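You operate a simulated robot arm through the tools that you are given. There is no shell and no other tool. Be economical: measure what you need, move in short steps, check, and stop when the job is done.

You run a simulated robot arm. Do the job below in one go: nothing can be reset, and whatever is moved stays where it is left.

JOB
Take the salt shaker and leave it on the top board of the pot shelf.
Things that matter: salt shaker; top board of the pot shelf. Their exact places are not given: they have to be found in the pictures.

It is judged by the outcome, as a careful person would: the job done as asked, and still so three seconds after it is handed in. It fails if anything else is knocked over, pushed out of place, dropped, spilled or broken.

ROBOT AND FRAMES
A 7-joint arm with a two-finger parallel gripper on a trunk, on a base that drives. Base frame: it is fixed to the floor where the robot stands at the start and does not move with it; the origin is under the middle of the robot, x ahead of it, y to its left, z up. Lengths are in m, angles in rad, forces in N, time in s.
With the tool pointing down near the work surface it reaches from about 0.48 to 0.92 m from the robot's upright axis, wherever it stands. Its first joint turns from -2.007 to 2.007 rad. Places, roughly: top board of the pot shelf [-4, 1.5, 1.3]. Payload 3.91 kg.
Tool frame: the origin (TCP) lies between the finger pads and is the grasp point; the fingertips stand 0.03 m ahead of it; z points along the fingers, y is the line along which they close. The gripper opens to 0.11 m. The fingers are 0.02 m wide and 0.01 m thick; the gripper's body (0.048 by 0.112 m) begins 0.055 m behind the TCP.
Orientation is told as [roll, pitch, yaw] about the base's x, y, z axes, in that order, counted from this pose: with the fingers straight down and closing along the base's y, the tool's x points along the base's -x, its y along +y and its z along -z.

CONTROLS
- The arm moves only by the tool play_rows. Its argument "motion" is one flat list of numbers, 7 for each row, row after row: the shift along the tool's x, y, z in m, then the turn, a rotation vector about the tool's x, y, z in rad, then the gripper command, from -1 (shut) to 1 (fully open), values between in proportion. In form: [dx, dy, dz, wx, wy, wz, jaw, dx, dy, dz, wx, wy, wz, jaw, ...]. A call has 1 to 12 rows; each row shifts and turns the commanded pose from where the row before left it, along the tool's axes as they then stand. Each row takes 0.2 s and may step no farther than 0.05 m and 0.15 rad from the row before; otherwise, or with a gripper value out of range, the whole call is refused. Where a pose cannot be reached the arm comes as near as it can. A force on the tool above 40 N (or 10 N above the force at the start of the call, whichever is more), or a blocked arm, ends the call early, and 0.2 s more pass. The fingers move at their own pace (about 0.153 m/s each) and stop on an object; they squeeze with about 36 N. The grip force told is the motor's: it shows also when the fingers shut on nothing. Time passes only in rows, and 0.2 s behind the last, so rows that do not move let the fingers close. It gives the time, the measured TCP pose, the force on the tool (base axes), the opening and the grip force at its end, in the units of the frame above (readings bear some noise).
- Cameras (640 x 400 px; columns grow to the right, rows downward): "scene" is now at [0.2293, 0.1799, 1.3248]; the picture's right is [-0.29, -0.96, 0.00], its down [-0.45, 0.14, -0.88] and it looks along [0.85, -0.25, -0.47] (base axes); focal length 283 px, centre (320, 200). "wrist" rides on the gripper at [0.072, 0.017, -0.103] in the tool frame; the picture's right is [-0.23, 0.97, 0.00], its down [-0.76, -0.18, -0.62] and it looks along [-0.61, -0.14, 0.78] (tool axes); focal length 222 px, centre (320, 200).
- capture(camera): a new picture of that camera. No time passes.
- raise_lower(by): slides the trunk up (or, below 0, down) by that many m; the arm and the scene camera ride with it, the base frame stays. It gives what a move gives, with no picture.
- drive_base(legs): drives the robot by 1 to 6 legs, each [ahead, left, turn to the left] in m, m and rad, along the robot's own axes; the way and the turn of a leg run together, so that a leg with both is an arc; at most 1.5 m and 3.142 rad a leg. The arm and the cameras ride along, it lands a little off, and it stops where it bumps. It gives what a move gives.
- turn_head(pan, tilt): turns the head with the scene camera to pan (to the left, within 1.396 rad either way) and tilt (down, from -0.506 to 1.204), counted from straight ahead of the robot. It gives what a move gives.
- point_at(camera, pixels): for up to 12 pixels [column, row] of the newest picture of that camera ("zoom" is the newest enlarged one), the place [x, y, z] in the base frame of the surface seen there, good to about 0.002 m. No time passes.
- enlarge(camera, box): a new picture of the part [left, top, right, bottom] of that camera's present view, enlarged. No time passes.
- hand_in(): hands the job in; it is judged then, once.

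Work in short steps. Measure before you move; look again where a grasp or a placing could have gone wrong, and mend it. You have 80 turns and 60 pictures in all, those below and enlarged ones among them. Open the gripper and draw the arm clear of the work before you hand the job in, unless the task says otherwise; then end with one line.

The tools are called after "Call:" as a command line: name --argument value ..., lists and objects as JSON in quotes. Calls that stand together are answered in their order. play_rows: Moves the arm, as the interface text tells. Its arguments: {"type":"object","properties":{"motion":{"type":"array","items":{"type":"number"}}},"required":["motion"]} The other tools are called the same way: raise_lower (by) slides the trunk up or down; drive_base (legs) drives the base; turn_head (pan, tilt) turns the head that bears the scene camera; capture (camera) takes a picture; point_at (camera, pixels) gives the place of the surface under pixels of a picture; enlarge (camera, box) takes an enlarged picture of a part of a camera's view; hand_in () hands the job in.

At the start:

```text
t: 0.0
tcp_pos: [0.5056, 0.1049, 1.0883]
orientation: [-0.002, 0.0, 0.0]
force: [-0.6, -1.0, 0.8]
grip_width: 0.1098
gripper_force: 0.0
trunk travel left (down, up): [-0.65, 0.34]
robot x, y, heading: [-0.0007, 0.0026, 0.003]
head pan, tilt: [-0.291, 0.49]
```

scene: 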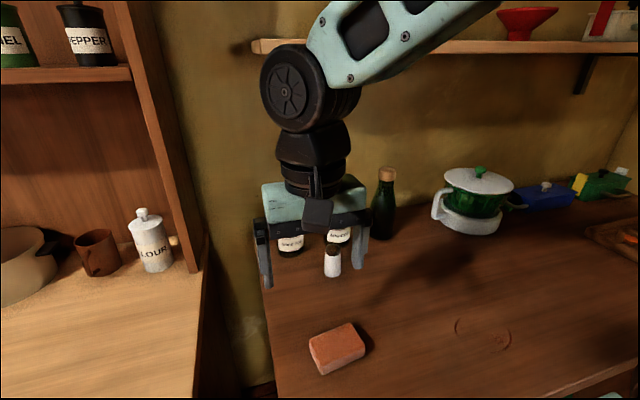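
wrist: 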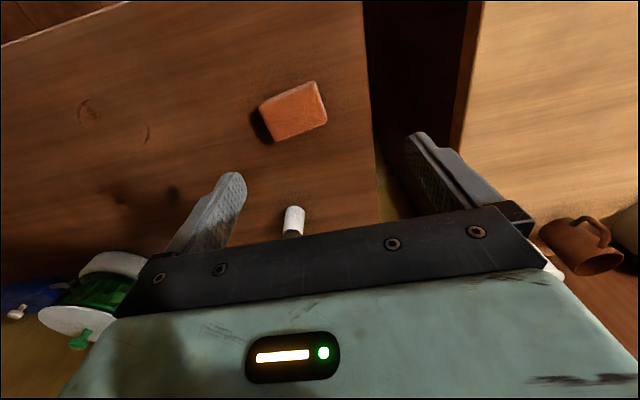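

The small white thing with a dark top at scene (332,260) may be the salt shaker; I enlarge it to check.

Call:
enlarge --camera "scene" --box '[250, 160, 410, 300]'

Call:
point_at --camera "scene" --pixels '[[332, 264], [332, 248], [333, 274], [290, 245], [338, 236], [383, 215], [337, 345], [332, 285]]'

```text
2.86 times, centred on (330, 230) of scene
```

zoom: 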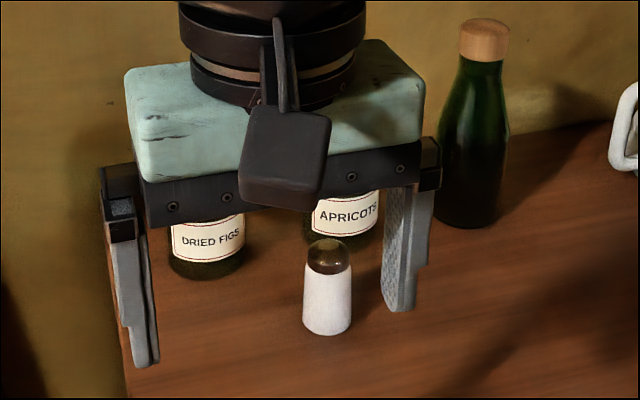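

```text
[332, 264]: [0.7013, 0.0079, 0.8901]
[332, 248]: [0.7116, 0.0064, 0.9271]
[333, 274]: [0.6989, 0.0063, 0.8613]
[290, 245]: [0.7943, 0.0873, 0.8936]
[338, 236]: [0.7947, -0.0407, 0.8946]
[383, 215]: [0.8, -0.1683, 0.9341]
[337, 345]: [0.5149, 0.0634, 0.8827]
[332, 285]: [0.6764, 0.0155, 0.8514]
```

It is the shaker: white body, metal cap, centre about (0.720, 0.002), z 0.85–0.935, jars behind at x≥0.79. I move above it at the present height and check.

Call:
play_rows --motion '[-0.0357, -0.0172, 0, 0, 0, 0, 1, -0.0357, -0.0172, 0, 0, 0, 0, 1, -0.0357, -0.0172, 0, 0, 0, 0, 1, -0.0357, -0.0172, 0, 0, 0, 0, 1, -0.0357, -0.0172, 0, 0, 0, 0, 1, -0.0357, -0.0172, 0, 0, 0, 0, 1, 0, 0, 0.03, 0, 0, 0, 1]'

Call:
capture --camera "scene"

Call:
capture --camera "wrist"

```text
t: 1.6
tcp_pos: [0.7196, -0.0001, 1.0572]
orientation: [-0.001, -0.003, 0.001]
force: [-0.1, 0.2, 0.6]
grip_width: 0.11
gripper_force: 0.0
trunk travel left (down, up): [-0.65, 0.34]
robot x, y, heading: [0.0017, 0.0025, 0.0]
head pan, tilt: [-0.291, 0.49]
```

```text
56 pictures are left
```

scene: 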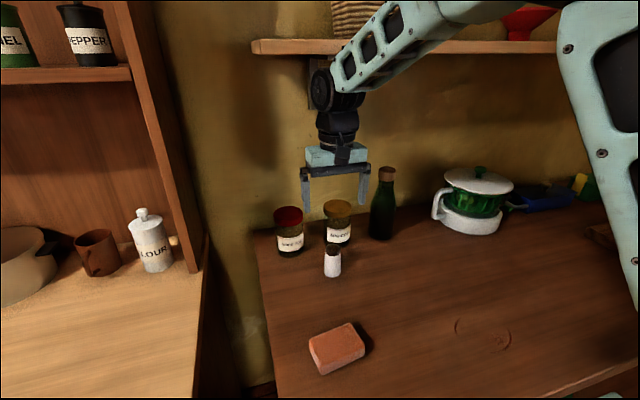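

```text
55 pictures are left
```

wrist: 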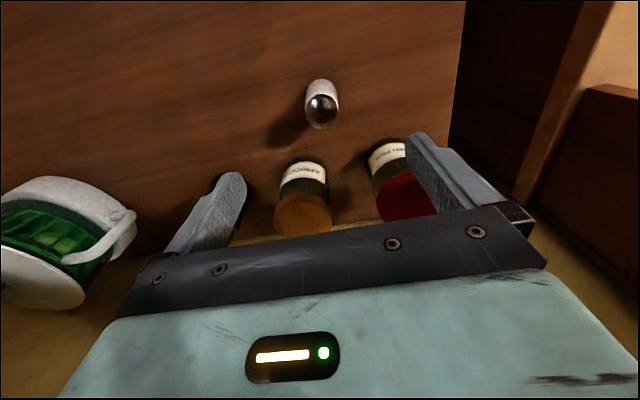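

Now I measure the shaker cap in the wrist picture (321,108) and the jar lids at (303,215) and (405,192).

Call:
point_at --camera "wrist" --pixels '[[321, 112], [308, 105], [336, 105], [321, 122], [320, 90], [303, 213], [303, 200], [405, 192], [308, 95], [336, 95]]'

Call:
point_at --camera "scene" --pixels '[[332, 245], [327, 265], [338, 265], [332, 265], [338, 203], [288, 208]]'

```text
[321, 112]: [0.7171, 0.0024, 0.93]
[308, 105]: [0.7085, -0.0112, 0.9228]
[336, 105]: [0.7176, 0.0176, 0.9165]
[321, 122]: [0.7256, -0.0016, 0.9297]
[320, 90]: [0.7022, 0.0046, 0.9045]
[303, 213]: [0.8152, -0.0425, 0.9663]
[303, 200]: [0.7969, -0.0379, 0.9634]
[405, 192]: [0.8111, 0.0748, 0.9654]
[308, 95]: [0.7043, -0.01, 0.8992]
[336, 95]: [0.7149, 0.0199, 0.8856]
```

```text
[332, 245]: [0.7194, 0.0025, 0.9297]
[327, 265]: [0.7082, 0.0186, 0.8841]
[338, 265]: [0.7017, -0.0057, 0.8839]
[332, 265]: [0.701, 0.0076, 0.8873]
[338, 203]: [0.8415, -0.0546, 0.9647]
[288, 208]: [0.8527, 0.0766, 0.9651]
```

The shaker is centred at about (0.719, 0.003) and the jars (front ≥0.79) stay clear of the gripper. I descend to z 0.895 and close.

Call:
play_rows --motion '[0, 0.003, 0.04, 0, 0, 0, 1, 0, 0, 0.04, 0, 0, 0, 1, 0, 0, 0.04, 0, 0, 0, 1, 0, 0, 0.03, 0, 0, 0, 1, 0, 0, 0.012, 0, 0, 0, 1, 0, 0, 0, 0, 0, 0, -1, 0, 0, 0, 0, 0, 0, -1, 0, 0, 0, 0, 0, 0, -1]'

Call:
enlarge --camera "scene" --box '[250, 160, 410, 300]'

```text
t: 3.4
tcp_pos: [0.7204, 0.0011, 0.8959]
orientation: [-0.002, -0.001, 0.0]
force: [-0.2, 0.3, -1.0]
grip_width: 0.0376
gripper_force: 35.6
trunk travel left (down, up): [-0.65, 0.34]
robot x, y, heading: [0.0002, 0.0004, -0.003]
head pan, tilt: [-0.291, 0.49]
```

```text
2.86 times, centred on (330, 230) of scene
```

zoom: 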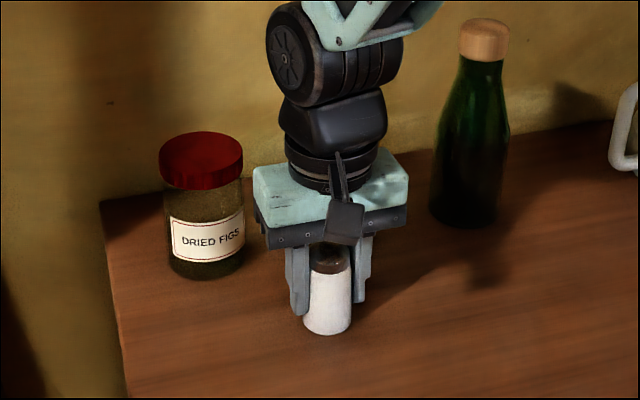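

The shaker is held at 0.0376 m width. I lift straight up and then draw it back towards the robot.

Call:
play_rows --motion '[0, 0, -0.03, 0, 0, 0, -1, 0, 0, -0.04, 0, 0, 0, -1, 0, 0, -0.04, 0, 0, 0, -1, 0, 0, -0.04, 0, 0, 0, -1, 0, 0, -0.04, 0, 0, 0, -1, 0.04, 0, 0, 0, 0, 0, -1, 0.04, 0, 0, 0, 0, 0, -1, 0.04, 0, 0, 0, 0, 0, -1, 0.04, 0, 0, 0, 0, 0, -1, 0.04, 0, 0, 0, 0, 0, -1, 0.02, 0, 0, 0, 0, 0, -1]'

Call:
turn_head --pan 1.396 --tilt 0.3

Call:
capture --camera "scene"

Call:
capture --camera "wrist"

```text
t: 5.8
tcp_pos: [0.4976, 0.0037, 1.085]
orientation: [-0.002, 0.001, 0.002]
force: [0.9, 0.0, -0.6]
grip_width: 0.0001
gripper_force: 36.2
trunk travel left (down, up): [-0.65, 0.34]
robot x, y, heading: [0.002, 0.0014, 0.002]
head pan, tilt: [-0.291, 0.49]
```

```text
t: 7.5
tcp_pos: [0.4988, 0.003, 1.0856]
orientation: [-0.001, -0.001, 0.0]
force: [1.0, -0.7, -0.5]
grip_width: 0.0
gripper_force: 35.7
trunk travel left (down, up): [-0.65, 0.34]
robot x, y, heading: [-0.0022, -0.0014, -0.0]
head pan, tilt: [1.396, 0.3]
```

```text
53 pictures are left
```

scene: 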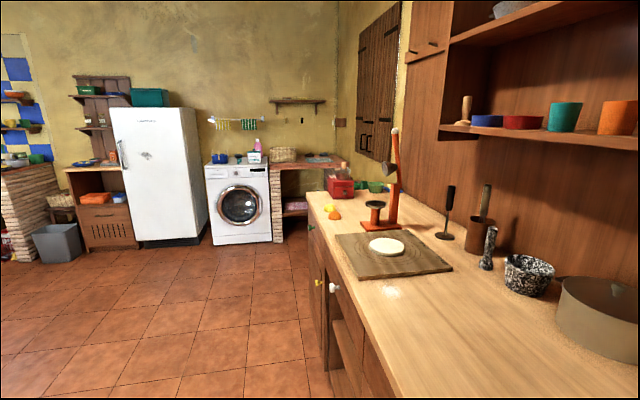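

```text
52 pictures are left
```

wrist: 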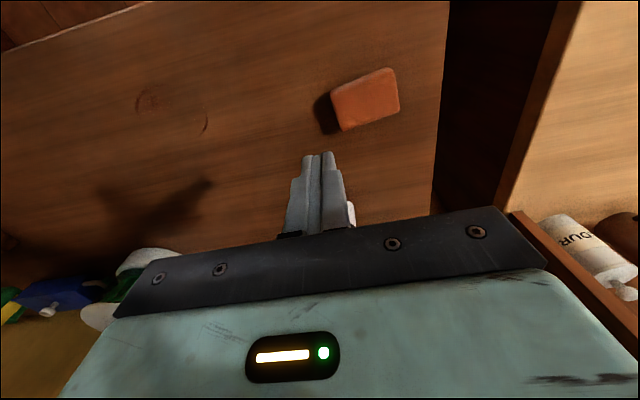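

The grip width is now 0: the shaker slipped out. I see something white at wrist (350,210), so I look back to find where it is.

Call:
turn_head --pan -0.1 --tilt 0.5

Call:
capture --camera "scene"

Call:
enlarge --camera "wrist" --box '[250, 130, 450, 250]'

```text
t: 9.1
tcp_pos: [0.499, 0.0041, 1.0853]
orientation: [-0.003, 0.0, -0.001]
force: [-0.2, 0.7, -0.1]
grip_width: 0.0
gripper_force: 35.8
trunk travel left (down, up): [-0.65, 0.34]
robot x, y, heading: [0.0018, 0.0004, 0.005]
head pan, tilt: [-0.099, 0.499]
```

```text
51 pictures are left
```

scene: 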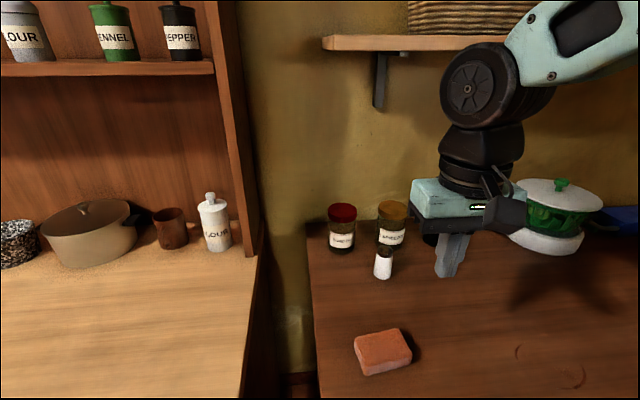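

```text
3.20 times, centred on (350, 190) of wrist
```

zoom: 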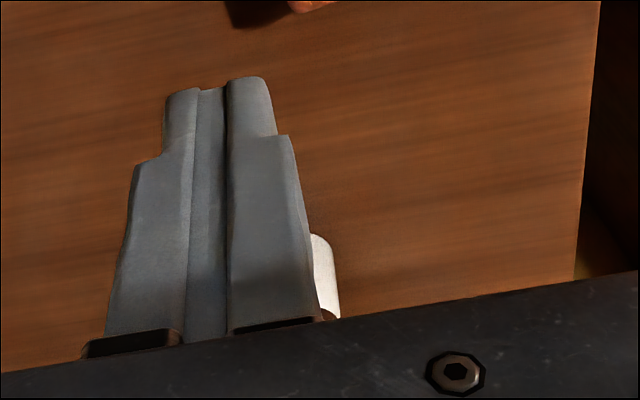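

The shaker stands upright where it was, at (383,265). I enlarge it and measure its shape to find a better grip.

Call:
enlarge --camera "scene" --box '[358, 235, 408, 285]'

Call:
point_at --camera "scene" --pixels '[[383, 250], [383, 253], [383, 258], [383, 265], [383, 272], [383, 277], [376, 268], [390, 268]]'

```text
8.00 times, centred on (383, 260) of scene
```

zoom: 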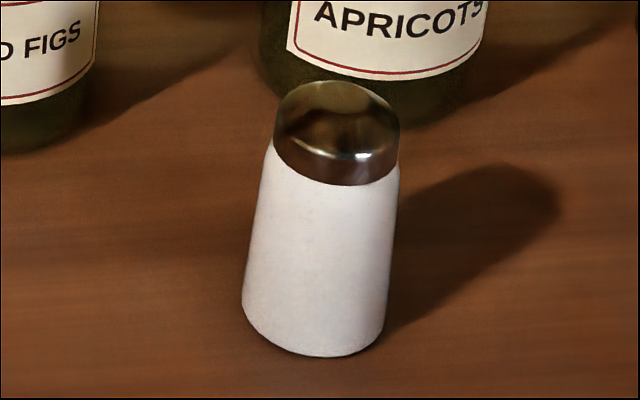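

```text
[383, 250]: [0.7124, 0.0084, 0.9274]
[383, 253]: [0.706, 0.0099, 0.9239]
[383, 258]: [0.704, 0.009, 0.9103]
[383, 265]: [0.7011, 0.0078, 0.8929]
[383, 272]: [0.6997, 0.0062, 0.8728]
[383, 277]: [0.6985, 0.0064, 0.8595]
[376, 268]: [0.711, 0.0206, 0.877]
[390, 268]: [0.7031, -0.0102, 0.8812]
```

The body is a cone narrowing upward, so the pads may have slid up the taper. I measure the profile along its front in the zoom (column ~330) to find a spot with upright walls.

Call:
point_at --camera "zoom" --pixels '[[337, 110], [336, 125], [335, 140], [334, 155], [333, 170], [332, 180], [330, 195], [327, 220], [322, 260], [318, 300], [315, 330], [313, 348]]'

```text
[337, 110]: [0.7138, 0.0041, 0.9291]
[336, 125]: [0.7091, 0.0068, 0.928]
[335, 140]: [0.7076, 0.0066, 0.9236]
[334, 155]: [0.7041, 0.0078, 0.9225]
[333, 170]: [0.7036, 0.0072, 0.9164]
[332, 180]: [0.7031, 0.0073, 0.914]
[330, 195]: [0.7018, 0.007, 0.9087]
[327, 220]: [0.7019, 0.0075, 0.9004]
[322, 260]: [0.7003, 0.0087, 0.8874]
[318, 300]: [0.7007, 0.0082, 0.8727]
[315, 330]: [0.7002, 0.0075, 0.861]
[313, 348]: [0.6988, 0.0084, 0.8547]
```

The taper is only about 3°, so a deeper grip and slow lift should hold. I open and go back above the shaker at z 1.085 first.

Call:
play_rows --motion '[0, 0, 0, 0, 0, 0, 1, -0.04, 0, 0, 0, 0, 0, 1, -0.04, 0, 0, 0, 0, 0, 1, -0.04, 0, 0, 0, 0, 0, 1, -0.04, 0, 0, 0, 0, 0, 1, -0.04, 0, 0, 0, 0, 0, 1, -0.02, 0, 0, 0, 0, 0, 1, 0, 0, 0.04, 0, 0, 0, 1, 0, 0, 0, 0, 0, 0, 1]'

Call:
enlarge --camera "wrist" --box '[220, 60, 420, 185]'

Call:
point_at --camera "zoom" --pixels '[[320, 200]]'

```text
t: 11.1
tcp_pos: [0.7193, 0.0031, 1.0472]
orientation: [-0.003, 0.0, 0.0]
force: [-0.2, -0.3, -0.5]
grip_width: 0.1101
gripper_force: 0.1
trunk travel left (down, up): [-0.65, 0.34]
robot x, y, heading: [-0.0009, -0.0011, -0.001]
head pan, tilt: [-0.099, 0.499]
```

```text
3.20 times, centred on (320, 122) of wrist
```

zoom: 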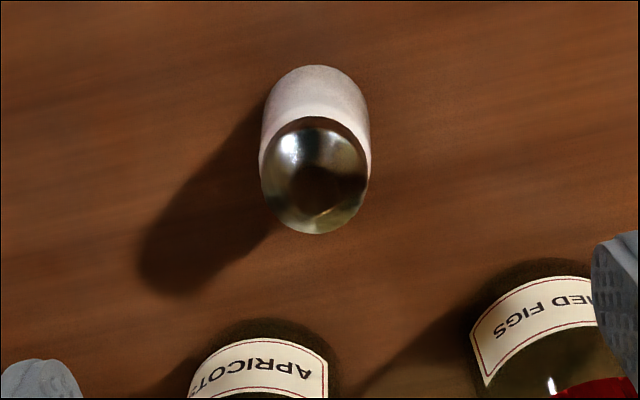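

```text
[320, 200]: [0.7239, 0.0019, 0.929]
```

The shaker is still centred under the gripper. I descend to z 0.888, grip with a longer dwell, then lift only 1 cm slowly.

Call:
play_rows --motion '[0, 0, 0.04, 0, 0, 0, 1, 0, 0, 0.04, 0, 0, 0, 1, 0, 0, 0.04, 0, 0, 0, 1, 0, 0, 0.025, 0, 0, 0, 1, 0, 0, 0.014, 0, 0, 0, 1, 0, 0, 0, 0, 0, 0, 1, 0, 0, 0, 0, 0, 0, -1, 0, 0, 0, 0, 0, 0, -1, 0, 0, 0, 0, 0, 0, -1, 0, 0, 0, 0, 0, 0, -1, 0, 0, 0, 0, 0, 0, -1]'

Call:
play_rows --motion '[0, 0, -0.003, 0, 0, 0, -1, 0, 0, -0.003, 0, 0, 0, -1, 0, 0, -0.003, 0, 0, 0, -1, 0, 0, -0.003, 0, 0, 0, -1, 0, 0, -0.003, 0, 0, 0, -1, 0, 0, 0, 0, 0, 0, -1]'

Call:
enlarge --camera "scene" --box '[333, 200, 433, 290]'

```text
t: 13.5
tcp_pos: [0.72, 0.0008, 0.8892]
orientation: [-0.001, 0.0, 0.001]
force: [0.0, 0.6, 0.3]
grip_width: 0.0374
gripper_force: 35.9
trunk travel left (down, up): [-0.65, 0.34]
robot x, y, heading: [0.0, 0.0014, 0.002]
head pan, tilt: [-0.099, 0.499]
```

```text
t: 14.9
tcp_pos: [0.7194, 0.0017, 0.9012]
orientation: [-0.002, -0.001, 0.001]
force: [0.2, -0.1, -1.3]
grip_width: 0.0374
gripper_force: 35.9
trunk travel left (down, up): [-0.65, 0.34]
robot x, y, heading: [-0.0028, -0.0016, -0.004]
head pan, tilt: [-0.099, 0.499]
```

```text
4.44 times, centred on (383, 245) of scene
```

zoom: 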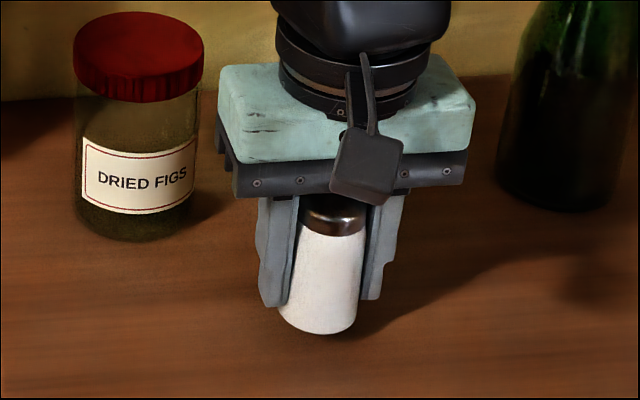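

The width holds at 0.0374; I check whether the shaker came up by measuring its lower edge at zoom (320,328).

Call:
point_at --camera "zoom" --pixels '[[318, 330], [318, 325], [335, 212], [328, 232], [280, 300], [370, 293]]'

```text
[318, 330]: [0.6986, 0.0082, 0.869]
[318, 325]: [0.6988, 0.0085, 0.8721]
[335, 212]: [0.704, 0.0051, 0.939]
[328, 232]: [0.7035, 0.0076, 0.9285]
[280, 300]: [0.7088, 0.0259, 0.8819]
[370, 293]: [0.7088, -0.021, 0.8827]
```

It rose with the gripper (cap edge 0.916→0.9285, base at about 0.866). I continue lifting gently at 1 cm per row.

Call:
play_rows --motion '[0, 0, -0.004, 0, 0, 0, -1, 0, 0, -0.006, 0, 0, 0, -1, 0, 0, -0.008, 0, 0, 0, -1, 0, 0, -0.01, 0, 0, 0, -1, 0, 0, -0.01, 0, 0, 0, -1, 0, 0, -0.01, 0, 0, 0, -1, 0, 0, -0.01, 0, 0, 0, -1, 0, 0, -0.01, 0, 0, 0, -1, 0, 0, -0.01, 0, 0, 0, -1, 0, 0, -0.008, 0, 0, 0, -1, 0, 0, -0.005, 0, 0, 0, -1, 0, 0, -0.003, 0, 0, 0, -1]'

Call:
enlarge --camera "scene" --box '[333, 150, 433, 240]'

```text
t: 17.5
tcp_pos: [0.718, 0.0031, 0.9961]
orientation: [-0.003, -0.002, 0.002]
force: [-0.5, 0.4, -1.1]
grip_width: 0.0377
gripper_force: 36.0
trunk travel left (down, up): [-0.65, 0.34]
robot x, y, heading: [0.0009, 0.0004, -0.001]
head pan, tilt: [-0.099, 0.499]
```

```text
4.44 times, centred on (383, 195) of scene
```

zoom: 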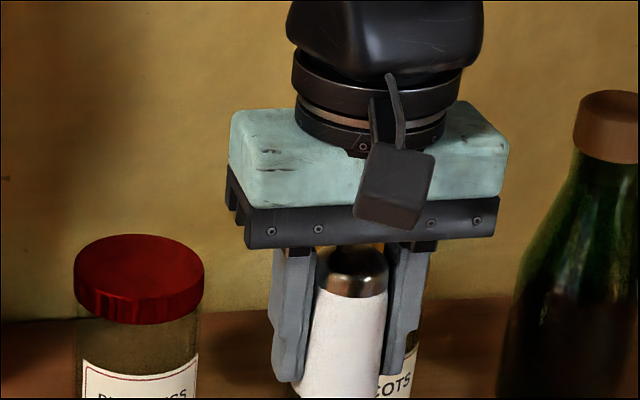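

It holds well. I draw it back towards the robot in gentle steps while raising it a bit more.

Call:
play_rows --motion '[0.005, 0, -0.005, 0, 0, 0, -1, 0.01, 0, -0.008, 0, 0, 0, -1, 0.015, 0, -0.008, 0, 0, 0, -1, 0.02, 0, -0.008, 0, 0, 0, -1, 0.02, 0, -0.008, 0, 0, 0, -1, 0.02, 0, -0.008, 0, 0, 0, -1, 0.02, 0, -0.008, 0, 0, 0, -1, 0.02, 0, -0.008, 0, 0, 0, -1, 0.02, 0, -0.008, 0, 0, 0, -1, 0.02, 0, -0.008, 0, 0, 0, -1, 0.015, 0, -0.005, 0, 0, 0, -1, 0.005, 0, 0, 0, 0, 0, -1]'

Call:
turn_head --pan 1.396 --tilt 0.3

```text
t: 20.1
tcp_pos: [0.529, 0.0034, 1.0774]
orientation: [-0.003, 0.0, 0.0]
force: [0.1, -0.9, -1.7]
grip_width: 0.0373
gripper_force: 35.9
trunk travel left (down, up): [-0.65, 0.34]
robot x, y, heading: [-0.0011, -0.0008, 0.004]
head pan, tilt: [-0.099, 0.499]
```

```text
t: 21.7
tcp_pos: [0.5288, 0.0022, 1.0776]
orientation: [-0.002, 0.0, 0.002]
force: [0.6, -1.0, -0.8]
grip_width: 0.0374
gripper_force: 36.1
trunk travel left (down, up): [-0.65, 0.34]
robot x, y, heading: [0.001, 0.0031, -0.0]
head pan, tilt: [1.396, 0.3]
```

The shaker is held after retracting. I capture the view to the left and measure floor points to plan backing away.

Call:
capture --camera "scene"

Call:
point_at --camera "scene" --pixels '[[5, 390], [100, 390], [300, 390], [240, 240], [150, 150], [20, 170], [10, 250], [325, 380], [240, 210], [15, 100]]'

```text
45 pictures are left
```

scene: 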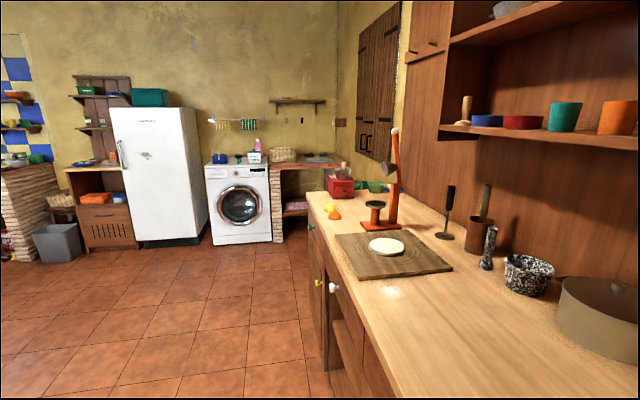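

```text
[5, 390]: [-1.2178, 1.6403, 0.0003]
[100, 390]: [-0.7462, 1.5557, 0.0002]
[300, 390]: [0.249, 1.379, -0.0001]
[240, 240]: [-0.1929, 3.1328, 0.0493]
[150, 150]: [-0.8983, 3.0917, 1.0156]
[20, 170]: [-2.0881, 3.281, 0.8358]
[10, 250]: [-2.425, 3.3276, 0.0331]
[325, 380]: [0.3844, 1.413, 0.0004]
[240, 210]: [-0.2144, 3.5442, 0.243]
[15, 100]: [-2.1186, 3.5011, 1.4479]
```

The left/back-left floor is open. I look to the right as well before backing up.

Call:
turn_head --pan -1.396 --tilt 0.4

Call:
capture --camera "scene"

Call:
point_at --camera "scene" --pixels '[[630, 390], [630, 250], [500, 390], [500, 250]]'

```text
t: 24.2
tcp_pos: [0.5285, 0.0033, 1.0783]
orientation: [-0.002, 0.0, 0.0]
force: [0.3, 0.2, -0.3]
grip_width: 0.0375
gripper_force: 35.7
trunk travel left (down, up): [-0.65, 0.34]
robot x, y, heading: [-0.0005, 0.001, -0.001]
head pan, tilt: [-1.396, 0.4]
```

```text
44 pictures are left
```

scene: 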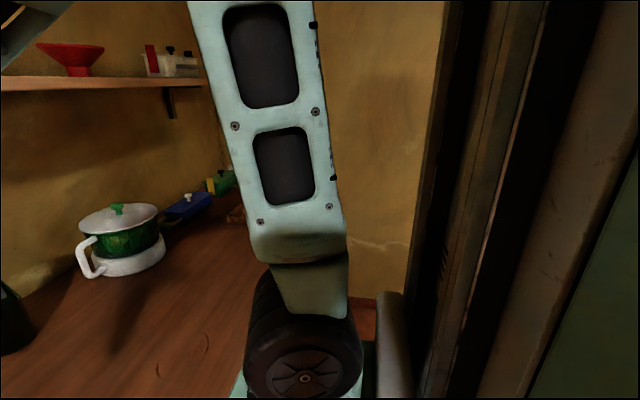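

```text
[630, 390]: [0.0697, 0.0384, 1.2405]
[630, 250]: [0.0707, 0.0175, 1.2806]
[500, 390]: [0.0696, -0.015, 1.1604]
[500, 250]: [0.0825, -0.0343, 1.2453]
```

Only the robot's own body blocks the right. I back up 0.5 m and then turn left a quarter.

Call:
drive_base --legs '[[-0.5, 0, 0]]'

Call:
drive_base --legs '[[0, 0, 1.571]]'

Call:
turn_head --pan 1.2 --tilt 0.25

Call:
capture --camera "scene"

```text
t: 27.1
tcp_pos: [0.0339, 0.0004, 1.078]
orientation: [-0.001, -0.001, -0.007]
force: [-0.1, -0.8, -1.1]
grip_width: 0.0378
gripper_force: 36.0
trunk travel left (down, up): [-0.65, 0.34]
robot x, y, heading: [-0.4932, 0.0014, -0.011]
head pan, tilt: [-1.396, 0.4]
```

```text
t: 31.3
tcp_pos: [-0.4774, 0.5305, 1.0778]
orientation: [0.0, 0.0, 1.533]
force: [0.1, -0.4, -0.4]
grip_width: 0.0378
gripper_force: 36.2
trunk travel left (down, up): [-0.65, 0.34]
robot x, y, heading: [-0.4951, 0.0005, 1.536]
head pan, tilt: [-1.396, 0.4]
```

```text
t: 33.6
tcp_pos: [-0.4793, 0.531, 1.077]
orientation: [0.0, -0.001, 1.533]
force: [0.0, -0.8, -0.7]
grip_width: 0.0374
gripper_force: 35.9
trunk travel left (down, up): [-0.65, 0.34]
robot x, y, heading: [-0.4964, 0.0025, 1.534]
head pan, tilt: [1.201, 0.25]
```

```text
43 pictures are left
```

scene: 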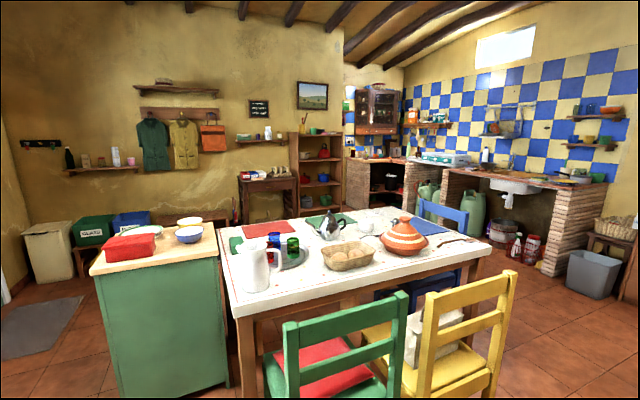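

The wooden shelf with pots at (318,170) looks like the pot shelf; I enlarge it and measure it and the dining table in the way.

Call:
enlarge --camera "scene" --box '[230, 90, 390, 220]'

Call:
point_at --camera "scene" --pixels '[[318, 134], [342, 155], [294, 160], [240, 315], [490, 245], [350, 207], [222, 240], [227, 385], [530, 230], [265, 180], [340, 240], [450, 270]]'

```text
3.08 times, centred on (310, 155) of scene
```

zoom: 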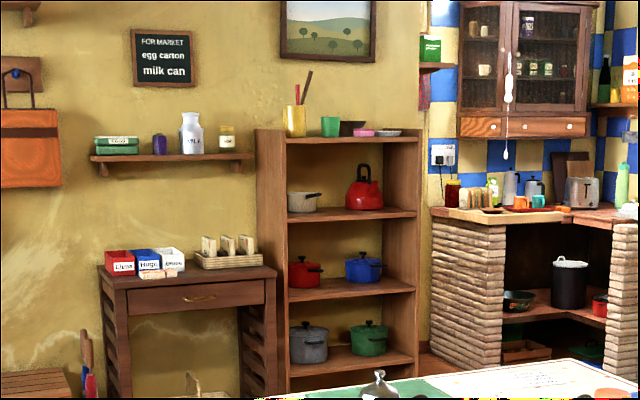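

```text
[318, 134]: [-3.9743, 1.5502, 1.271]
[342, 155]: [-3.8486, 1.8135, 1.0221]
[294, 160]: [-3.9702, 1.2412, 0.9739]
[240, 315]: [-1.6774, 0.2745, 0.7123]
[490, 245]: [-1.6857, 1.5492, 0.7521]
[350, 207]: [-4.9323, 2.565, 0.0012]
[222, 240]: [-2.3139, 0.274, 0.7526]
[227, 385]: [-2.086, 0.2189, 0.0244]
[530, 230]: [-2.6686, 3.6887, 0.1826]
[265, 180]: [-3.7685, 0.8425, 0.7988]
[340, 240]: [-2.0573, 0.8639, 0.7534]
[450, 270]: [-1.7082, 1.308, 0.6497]
```

The pot shelf is at x≈-3.97, y 1.24–1.83, top z≈1.27, with cups on the top board. I measure obstacles for a route round the table's right end (blue chair, bin, brick counter).

Call:
point_at --camera "scene" --pixels '[[465, 215], [422, 205], [600, 290], [575, 290], [545, 330], [480, 380], [515, 270], [505, 300], [475, 205], [400, 225], [640, 330], [560, 265]]'

Call:
point_at --camera "zoom" --pixels '[[295, 133], [330, 133], [355, 130], [390, 132], [413, 138], [330, 141], [350, 142], [375, 140], [295, 139], [262, 135], [400, 390], [290, 390]]'

```text
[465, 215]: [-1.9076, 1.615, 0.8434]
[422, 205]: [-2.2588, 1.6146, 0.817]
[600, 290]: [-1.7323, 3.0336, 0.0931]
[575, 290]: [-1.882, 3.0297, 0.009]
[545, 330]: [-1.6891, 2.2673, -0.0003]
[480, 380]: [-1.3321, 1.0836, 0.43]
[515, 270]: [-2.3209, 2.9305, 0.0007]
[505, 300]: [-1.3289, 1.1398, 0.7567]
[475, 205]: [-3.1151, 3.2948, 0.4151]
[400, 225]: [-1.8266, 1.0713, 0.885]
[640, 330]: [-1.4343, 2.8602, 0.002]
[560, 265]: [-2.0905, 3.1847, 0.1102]
```

```text
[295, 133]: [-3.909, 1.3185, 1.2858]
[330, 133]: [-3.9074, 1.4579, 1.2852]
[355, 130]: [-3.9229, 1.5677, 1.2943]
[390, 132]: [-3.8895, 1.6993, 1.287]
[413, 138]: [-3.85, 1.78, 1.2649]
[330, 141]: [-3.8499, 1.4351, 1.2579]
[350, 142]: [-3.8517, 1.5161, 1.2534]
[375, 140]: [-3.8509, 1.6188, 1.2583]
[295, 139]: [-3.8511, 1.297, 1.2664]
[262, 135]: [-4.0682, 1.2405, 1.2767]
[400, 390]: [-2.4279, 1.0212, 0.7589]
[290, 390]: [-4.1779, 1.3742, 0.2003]
```

The corridor at y≈2.3 is free (chair back at y 1.62, bin at y≥3.0). I drive ahead to y≈2.3, turn left to face -x, and look.

Call:
drive_base --legs '[[1.2, 0, 0], [1.1, 0, 0], [0, 0, 1.607]]'

Call:
turn_head --pan 0.2 --tilt 0.3

Call:
capture --camera "scene"

```text
t: 48.9
tcp_pos: [-0.9335, 2.3222, 1.077]
orientation: [-0.003, -0.001, 3.129]
force: [-0.1, -0.5, -1.1]
grip_width: 0.0374
gripper_force: 35.9
trunk travel left (down, up): [-0.65, 0.34]
robot x, y, heading: [-0.4098, 2.3183, 3.131]
head pan, tilt: [1.201, 0.25]
```

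```text
t: 50.1
tcp_pos: [-0.9321, 2.3208, 1.0771]
orientation: [-0.001, 0.0, 3.127]
force: [-1.3, -0.7, -0.2]
grip_width: 0.0376
gripper_force: 36.0
trunk travel left (down, up): [-0.65, 0.34]
robot x, y, heading: [-0.4033, 2.3127, 3.129]
head pan, tilt: [0.201, 0.3]
```

```text
41 pictures are left
```

scene: 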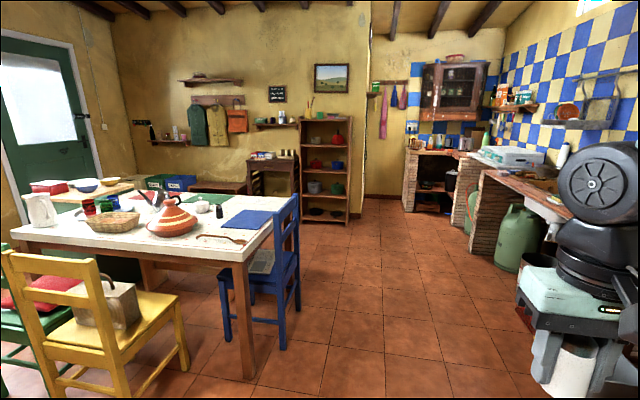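

The corridor ahead is clear. I measure the blue chair's outer edge, the brick column and the wall corner.

Call:
point_at --camera "scene" --pixels '[[282, 345], [297, 310], [480, 255], [408, 210], [365, 190], [345, 222], [303, 218], [296, 200], [275, 225], [520, 265], [250, 345], [262, 190]]'

```text
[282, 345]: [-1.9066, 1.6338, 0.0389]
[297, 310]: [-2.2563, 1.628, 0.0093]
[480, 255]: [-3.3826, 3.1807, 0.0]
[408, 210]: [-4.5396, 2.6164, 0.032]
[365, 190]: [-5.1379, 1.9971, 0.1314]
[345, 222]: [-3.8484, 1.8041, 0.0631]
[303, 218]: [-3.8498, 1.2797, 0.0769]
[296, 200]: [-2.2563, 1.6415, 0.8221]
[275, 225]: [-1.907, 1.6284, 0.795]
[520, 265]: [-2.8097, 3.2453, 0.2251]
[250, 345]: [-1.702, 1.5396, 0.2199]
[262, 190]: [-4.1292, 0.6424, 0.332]
```

The way is open. I drive 2.4 m ahead to about x=-2.8, raise the trunk, and look at the shelf from there.

Call:
drive_base --legs '[[1.2, 0, 0], [1.2, 0, 0.012]]'

Call:
raise_lower --by 0.32

Call:
turn_head --pan 0.65 --tilt 0.35

Call:
capture --camera "scene"

```text
t: 62.0
tcp_pos: [-3.3649, 2.3047, 1.0784]
orientation: [-0.001, -0.001, -3.118]
force: [-0.5, -0.1, -0.2]
grip_width: 0.0374
gripper_force: 36.4
trunk travel left (down, up): [-0.65, 0.34]
robot x, y, heading: [-2.8345, 2.3175, -3.117]
head pan, tilt: [0.201, 0.3]
```

```text
t: 65.2
tcp_pos: [-3.3652, 2.3048, 1.3972]
orientation: [-0.002, 0.0, -3.119]
force: [0.5, 0.0, -1.0]
grip_width: 0.0373
gripper_force: 36.5
trunk travel left (down, up): [-0.97, 0.02]
robot x, y, heading: [-2.8357, 2.319, -3.12]
head pan, tilt: [0.201, 0.3]
```

```text
t: 66.1
tcp_pos: [-3.3647, 2.3054, 1.3981]
orientation: [-0.003, 0.0, -3.119]
force: [0.4, 0.4, -0.3]
grip_width: 0.0374
gripper_force: 36.1
trunk travel left (down, up): [-0.97, 0.02]
robot x, y, heading: [-2.8331, 2.3238, -3.119]
head pan, tilt: [0.649, 0.351]
```

```text
40 pictures are left
```

scene: 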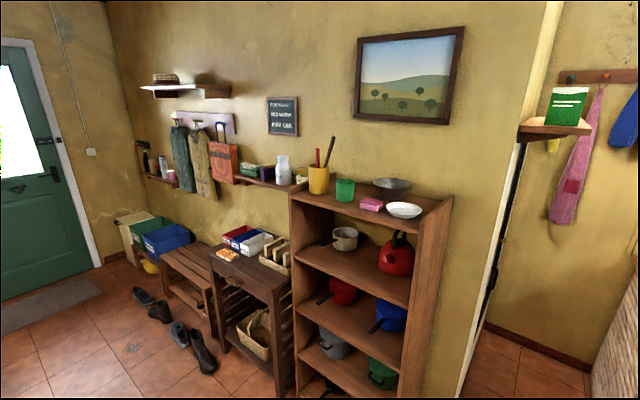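

The top board with its items is visible; I enlarge it and measure the free spots.

Call:
enlarge --camera "scene" --box '[275, 130, 465, 250]'

Call:
point_at --camera "zoom" --pixels '[[60, 212], [120, 230], [180, 245], [240, 265], [330, 285], [380, 290], [520, 290], [560, 250], [280, 190], [320, 250], [420, 270], [180, 215]]'

```text
3.33 times, centred on (370, 190) of scene
```

zoom: 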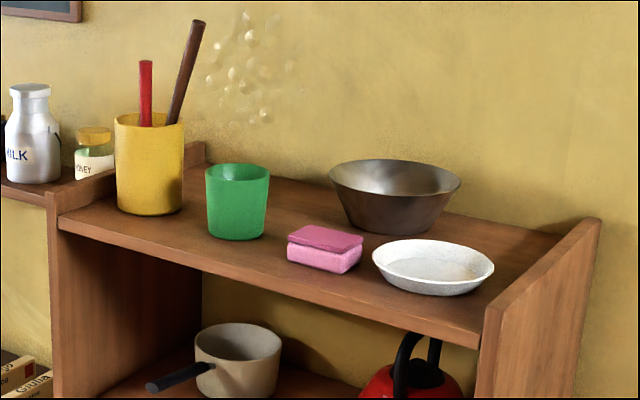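

```text
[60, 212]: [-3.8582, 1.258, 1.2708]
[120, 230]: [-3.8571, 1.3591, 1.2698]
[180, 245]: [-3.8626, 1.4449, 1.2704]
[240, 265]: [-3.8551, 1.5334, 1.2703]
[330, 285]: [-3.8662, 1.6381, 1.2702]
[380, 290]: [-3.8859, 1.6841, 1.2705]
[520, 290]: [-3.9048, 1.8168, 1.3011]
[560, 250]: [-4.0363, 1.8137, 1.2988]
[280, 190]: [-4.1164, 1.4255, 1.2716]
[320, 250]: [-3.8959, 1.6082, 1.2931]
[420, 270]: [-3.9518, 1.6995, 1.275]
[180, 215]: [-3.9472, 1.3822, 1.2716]
```

Board top z=1.271, front edge x=-3.853, sides at y 1.25 and 1.82. I drive 0.27 m nearer, slide left to y≈1.6, and look down at the board.

Call:
drive_base --legs '[[0.27, 0, -0.022], [0, 0.7, 0]]'

Call:
turn_head --pan 0.15 --tilt 0.4

Call:
capture --camera "scene"

```text
t: 71.5
tcp_pos: [-3.6347, 1.6034, 1.3986]
orientation: [-0.002, 0.001, -3.134]
force: [-0.2, 0.2, -1.2]
grip_width: 0.0371
gripper_force: 35.6
trunk travel left (down, up): [-0.97, 0.02]
robot x, y, heading: [-3.1063, 1.6094, -3.133]
head pan, tilt: [0.649, 0.351]
```

```text
t: 72.4
tcp_pos: [-3.6351, 1.6032, 1.397]
orientation: [-0.003, 0.0, -3.134]
force: [0.1, 0.5, -0.3]
grip_width: 0.0374
gripper_force: 36.0
trunk travel left (down, up): [-0.97, 0.02]
robot x, y, heading: [-3.103, 1.6118, -3.132]
head pan, tilt: [0.15, 0.4]
```

```text
38 pictures are left
```

scene: 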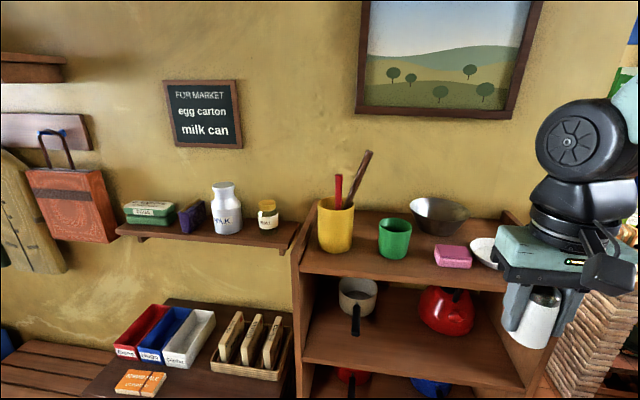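

I enlarge the board again and measure item edges and the gap in front and between the green cup and the pink sponge.

Call:
enlarge --camera "scene" --box '[290, 140, 530, 290]'

Call:
point_at --camera "zoom" --pixels '[[238, 295], [325, 290], [328, 230], [390, 330], [390, 285], [485, 340], [490, 320], [360, 240], [160, 295], [350, 345], [200, 210], [400, 240]]'

```text
2.67 times, centred on (410, 215) of scene
```

zoom: 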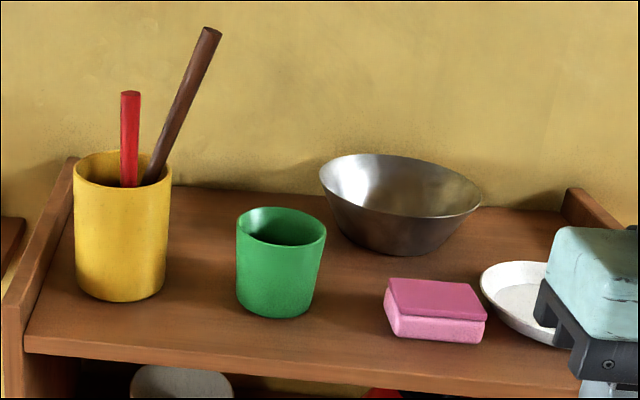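

```text
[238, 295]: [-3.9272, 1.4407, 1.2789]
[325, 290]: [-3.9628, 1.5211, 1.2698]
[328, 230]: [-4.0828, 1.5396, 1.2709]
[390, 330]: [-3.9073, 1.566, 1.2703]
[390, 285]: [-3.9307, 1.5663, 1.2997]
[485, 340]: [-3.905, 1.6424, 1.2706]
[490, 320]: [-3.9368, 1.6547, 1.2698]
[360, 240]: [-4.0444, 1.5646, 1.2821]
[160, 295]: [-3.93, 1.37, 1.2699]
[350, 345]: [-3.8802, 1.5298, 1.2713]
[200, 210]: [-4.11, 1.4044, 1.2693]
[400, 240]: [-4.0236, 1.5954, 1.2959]
```

There is a front strip free of items, and gaps at y≈1.405 and y≈1.54. I measure cup fronts, cup rims and the brown stick for clearance.

Call:
point_at --camera "zoom" --pixels '[[120, 297], [120, 225], [120, 170], [275, 312], [275, 250], [258, 208], [215, 35], [150, 175], [125, 95], [435, 338], [200, 356], [200, 335]]'

```text
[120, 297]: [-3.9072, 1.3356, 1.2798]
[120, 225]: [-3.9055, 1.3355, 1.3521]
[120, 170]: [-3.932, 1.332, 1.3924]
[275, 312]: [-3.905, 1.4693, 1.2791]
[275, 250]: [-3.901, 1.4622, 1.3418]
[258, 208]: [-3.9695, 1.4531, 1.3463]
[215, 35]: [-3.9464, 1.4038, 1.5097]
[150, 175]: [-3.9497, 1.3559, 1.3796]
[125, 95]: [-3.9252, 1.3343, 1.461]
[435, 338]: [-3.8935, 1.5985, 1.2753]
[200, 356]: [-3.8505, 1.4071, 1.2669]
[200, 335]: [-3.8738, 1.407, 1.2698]
```

I choose the spot (-3.884, 1.535) on the front strip, clear of sponge, cup and stick. I shift sideways first, then approach over the board slowly at the present height.

Call:
play_rows --motion '[0, 0.011, 0, 0, 0, 0, -1, 0, 0.022, 0, 0, 0, 0, -1, 0, 0.022, 0, 0, 0, 0, -1, 0, 0.011, 0, 0, 0, 0, -1, -0.01, 0, 0, 0, 0, 0, -1, -0.02, 0, 0, 0, 0, 0, -1, -0.025, 0, 0, 0, 0, 0, -1, -0.025, 0, 0, 0, 0, 0, -1, -0.025, 0, 0, 0, 0, 0, -1, -0.025, 0, 0, 0, 0, 0, -1, -0.015, 0, 0, 0, 0, 0, -1, -0.005, 0, 0, 0, 0, 0, -1]'

Call:
capture --camera "scene"

Call:
capture --camera "wrist"

```text
t: 75.0
tcp_pos: [-3.7849, 1.5377, 1.3975]
orientation: [-0.004, 0.0, -3.135]
force: [-0.9, 0.8, -1.7]
grip_width: 0.0376
gripper_force: 35.9
trunk travel left (down, up): [-0.97, 0.02]
robot x, y, heading: [-3.1082, 1.6125, -3.138]
head pan, tilt: [0.15, 0.4]
```

```text
36 pictures are left
```

scene: 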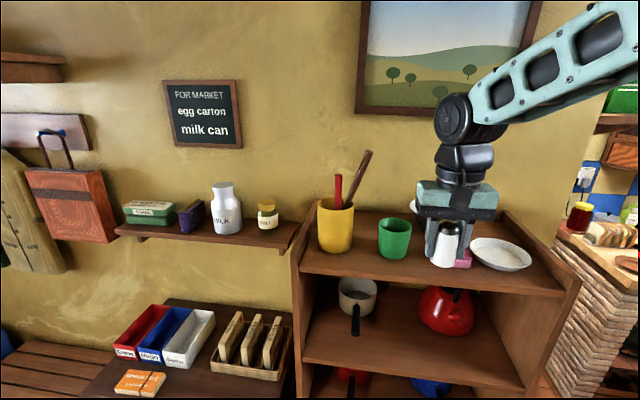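

```text
35 pictures are left
```

wrist: 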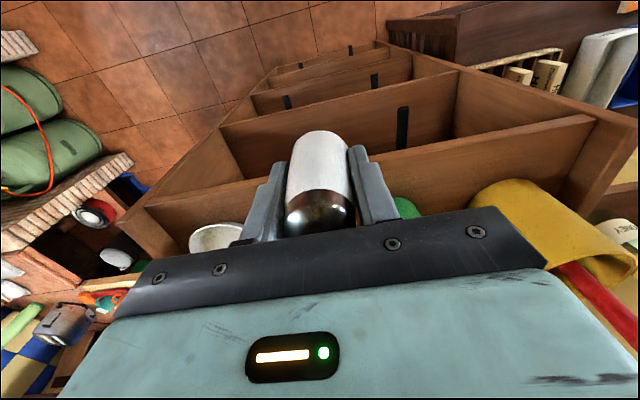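

The shaker is upright in the hand. I measure its bottom, and move the remaining 0.099 m forward.

Call:
point_at --camera "scene" --pixels '[[443, 266], [443, 262], [445, 240], [450, 228]]'

Call:
play_rows --motion '[-0.01, 0, 0, 0, 0, 0, -1, -0.02, 0.001, 0, 0, 0, 0, -1, -0.025, 0, 0, 0, 0, 0, -1, -0.025, 0.001, 0, 0, 0, 0, -1, -0.015, 0, 0, 0, 0, 0, -1, -0.004, 0, 0, 0, 0, 0, -1, 0, 0, 0, 0, 0, 0, -1]'

Call:
enlarge --camera "scene" --box '[340, 140, 560, 290]'

```text
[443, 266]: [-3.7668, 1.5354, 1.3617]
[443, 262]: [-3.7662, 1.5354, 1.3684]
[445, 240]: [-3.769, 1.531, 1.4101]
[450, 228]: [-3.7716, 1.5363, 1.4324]
```

```text
t: 76.6
tcp_pos: [-3.8851, 1.5343, 1.3982]
orientation: [-0.003, 0.0, -3.134]
force: [0.3, -0.5, -0.6]
grip_width: 0.0375
gripper_force: 36.4
trunk travel left (down, up): [-0.97, 0.02]
robot x, y, heading: [-3.1039, 1.6122, -3.132]
head pan, tilt: [0.15, 0.4]
```

```text
2.67 times, centred on (450, 215) of scene
```

zoom: 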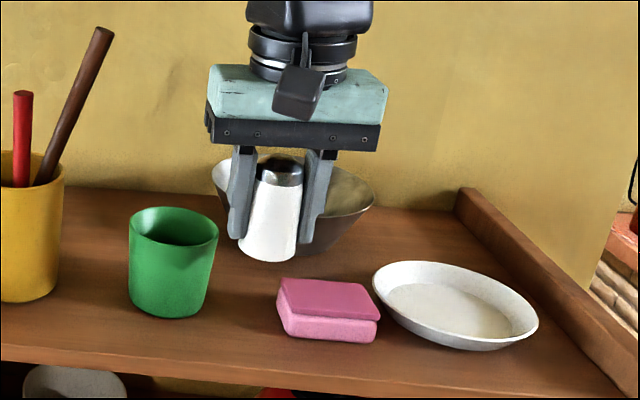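

The TCP is on target with the bottom at about z 1.36. I lower 0.080 m, stopping about 9 mm above the board.

Call:
play_rows --motion '[0, 0, 0.008, 0, 0, 0, -1, 0, 0, 0.014, 0, 0, 0, -1, 0, 0, 0.018, 0, 0, 0, -1, 0, 0, 0.018, 0, 0, 0, -1, 0, 0, 0.014, 0, 0, 0, -1, 0, 0, 0.008, 0, 0, 0, -1, 0, 0, 0, 0, 0, 0, -1]'

Call:
enlarge --camera "scene" --box '[340, 160, 520, 290]'

Call:
capture --camera "wrist"

```text
t: 78.2
tcp_pos: [-3.8833, 1.5336, 1.3167]
orientation: [-0.002, 0.001, -3.136]
force: [0.5, -0.8, -1.4]
grip_width: 0.0372
gripper_force: 35.8
trunk travel left (down, up): [-0.97, 0.02]
robot x, y, heading: [-3.1057, 1.6102, -3.135]
head pan, tilt: [0.15, 0.4]
```

```text
3.08 times, centred on (430, 225) of scene
```

zoom: 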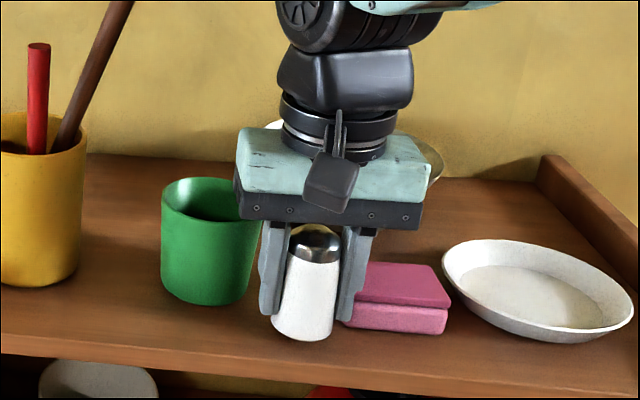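

```text
32 pictures are left
```

wrist: 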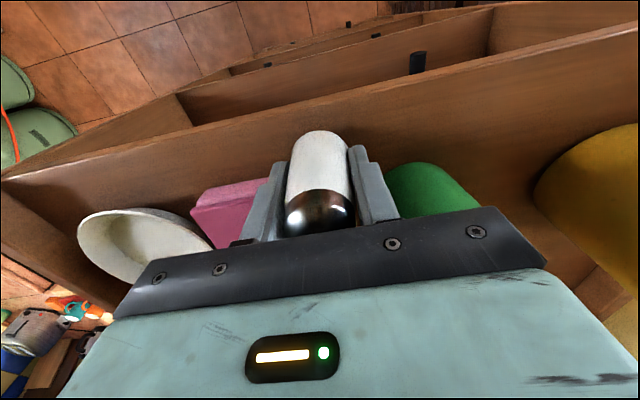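

I check the gap of the right finger (zoom 350,310) to the sponge, and the shaker's bottom height.

Call:
point_at --camera "zoom" --pixels '[[345, 312], [362, 260], [360, 318], [400, 325], [300, 338], [300, 330], [265, 300], [300, 345], [320, 357]]'

```text
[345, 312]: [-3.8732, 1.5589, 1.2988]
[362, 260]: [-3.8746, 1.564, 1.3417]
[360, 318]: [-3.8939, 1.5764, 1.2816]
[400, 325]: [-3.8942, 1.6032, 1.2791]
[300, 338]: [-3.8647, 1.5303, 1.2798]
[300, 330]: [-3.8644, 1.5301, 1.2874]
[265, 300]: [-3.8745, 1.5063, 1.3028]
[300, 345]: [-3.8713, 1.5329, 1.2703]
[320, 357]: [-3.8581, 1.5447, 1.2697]
```

The right finger would come within a millimetre or so of the sponge when opening, so I shift 10 mm left and 2 mm forward, then lower 7 mm.

Call:
play_rows --motion '[0.001, 0.005, 0, 0, 0, 0, -1, 0.001, 0.005, 0, 0, 0, 0, -1, 0, 0, 0, 0, 0, 0, -1, 0, 0, 0.003, 0, 0, 0, -1, 0, 0, 0.002, 0, 0, 0, -1, 0, 0, 0.002, 0, 0, 0, -1, 0, 0, 0, 0, 0, 0, -1]'

Call:
enlarge --camera "scene" --box '[370, 200, 490, 280]'

Call:
point_at --camera "zoom" --pixels '[[245, 330], [245, 335], [245, 340], [245, 345], [245, 350], [245, 355], [245, 360]]'

```text
t: 79.8
tcp_pos: [-3.8826, 1.5239, 1.3109]
orientation: [-0.003, -0.002, -3.134]
force: [-0.1, 0.0, -0.7]
grip_width: 0.0374
gripper_force: 36.2
trunk travel left (down, up): [-0.97, 0.02]
robot x, y, heading: [-3.1041, 1.6124, -3.137]
head pan, tilt: [0.15, 0.4]
```

```text
5.00 times, centred on (430, 240) of scene
```

zoom: 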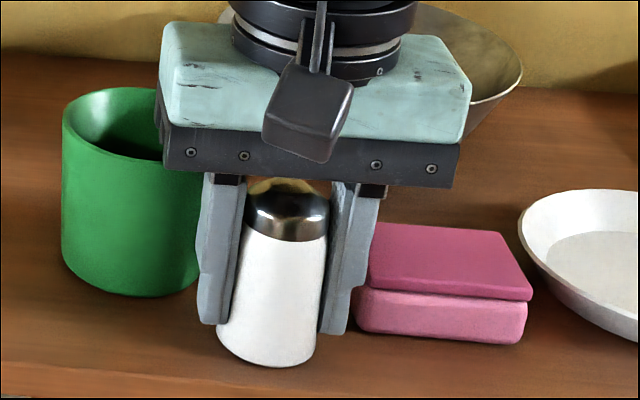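

```text
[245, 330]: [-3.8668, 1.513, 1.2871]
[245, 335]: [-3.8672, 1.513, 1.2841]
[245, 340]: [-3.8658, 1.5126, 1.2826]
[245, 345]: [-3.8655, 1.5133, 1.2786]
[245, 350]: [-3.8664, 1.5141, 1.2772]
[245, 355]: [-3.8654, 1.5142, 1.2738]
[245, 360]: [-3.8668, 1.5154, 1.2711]
```

It is a millimetre or so above the board. I lower 2 mm more and open only to about 0.052 m, keeping both fingers clear of cup and sponge.

Call:
play_rows --motion '[0, 0, 0.001, 0, 0, 0, -1, 0, 0, 0.001, 0, 0, 0, -1, 0, 0, 0, 0, 0, 0, -1, 0, 0, 0, 0, 0, 0, -0.2, 0, 0, 0, 0, 0, 0, -0.1, 0, 0, 0, 0, 0, 0, -0.05, 0, 0, 0, 0, 0, 0, -0.05]'

Call:
enlarge --camera "scene" --box '[370, 200, 490, 280]'

```text
t: 81.4
tcp_pos: [-3.8828, 1.5226, 1.3077]
orientation: [-0.003, -0.001, -3.135]
force: [-0.1, -1.1, 0.5]
grip_width: 0.0523
gripper_force: 0.1
trunk travel left (down, up): [-0.97, 0.02]
robot x, y, heading: [-3.1039, 1.6083, -3.134]
head pan, tilt: [0.15, 0.4]
```

```text
5.00 times, centred on (430, 240) of scene
```

zoom: 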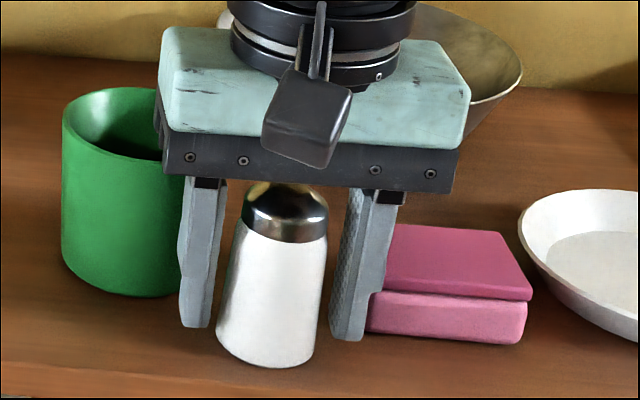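

The shaker stands free between the fingers. I lift straight up slowly by 0.13 m with the same opening, and look.

Call:
play_rows --motion '[0, 0, -0.005, 0, 0, 0, -0.05, 0, 0, -0.01, 0, 0, 0, -0.05, 0, 0, -0.015, 0, 0, 0, -0.05, 0, 0, -0.02, 0, 0, 0, -0.05, 0, 0, -0.02, 0, 0, 0, -0.05, 0, 0, -0.02, 0, 0, 0, -0.05, 0, 0, -0.02, 0, 0, 0, -0.05, 0, 0, -0.02, 0, 0, 0, -0.05]'

Call:
capture --camera "scene"

```text
t: 83.2
tcp_pos: [-3.8812, 1.5234, 1.4384]
orientation: [-0.002, 0.001, -3.135]
force: [-0.8, -0.2, 0.0]
grip_width: 0.052
gripper_force: 0.1
trunk travel left (down, up): [-0.97, 0.02]
robot x, y, heading: [-3.1046, 1.6107, -3.134]
head pan, tilt: [0.15, 0.4]
```

```text
29 pictures are left
```

scene: 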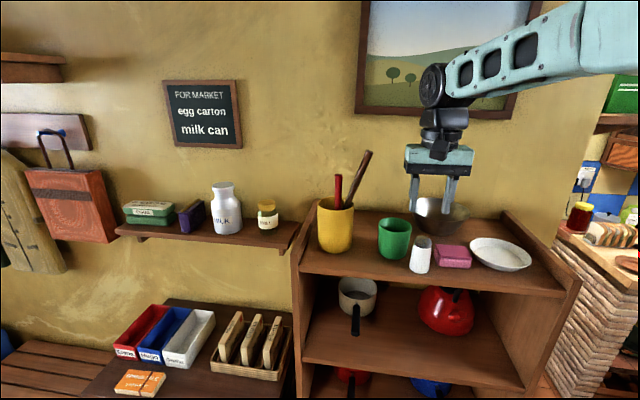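

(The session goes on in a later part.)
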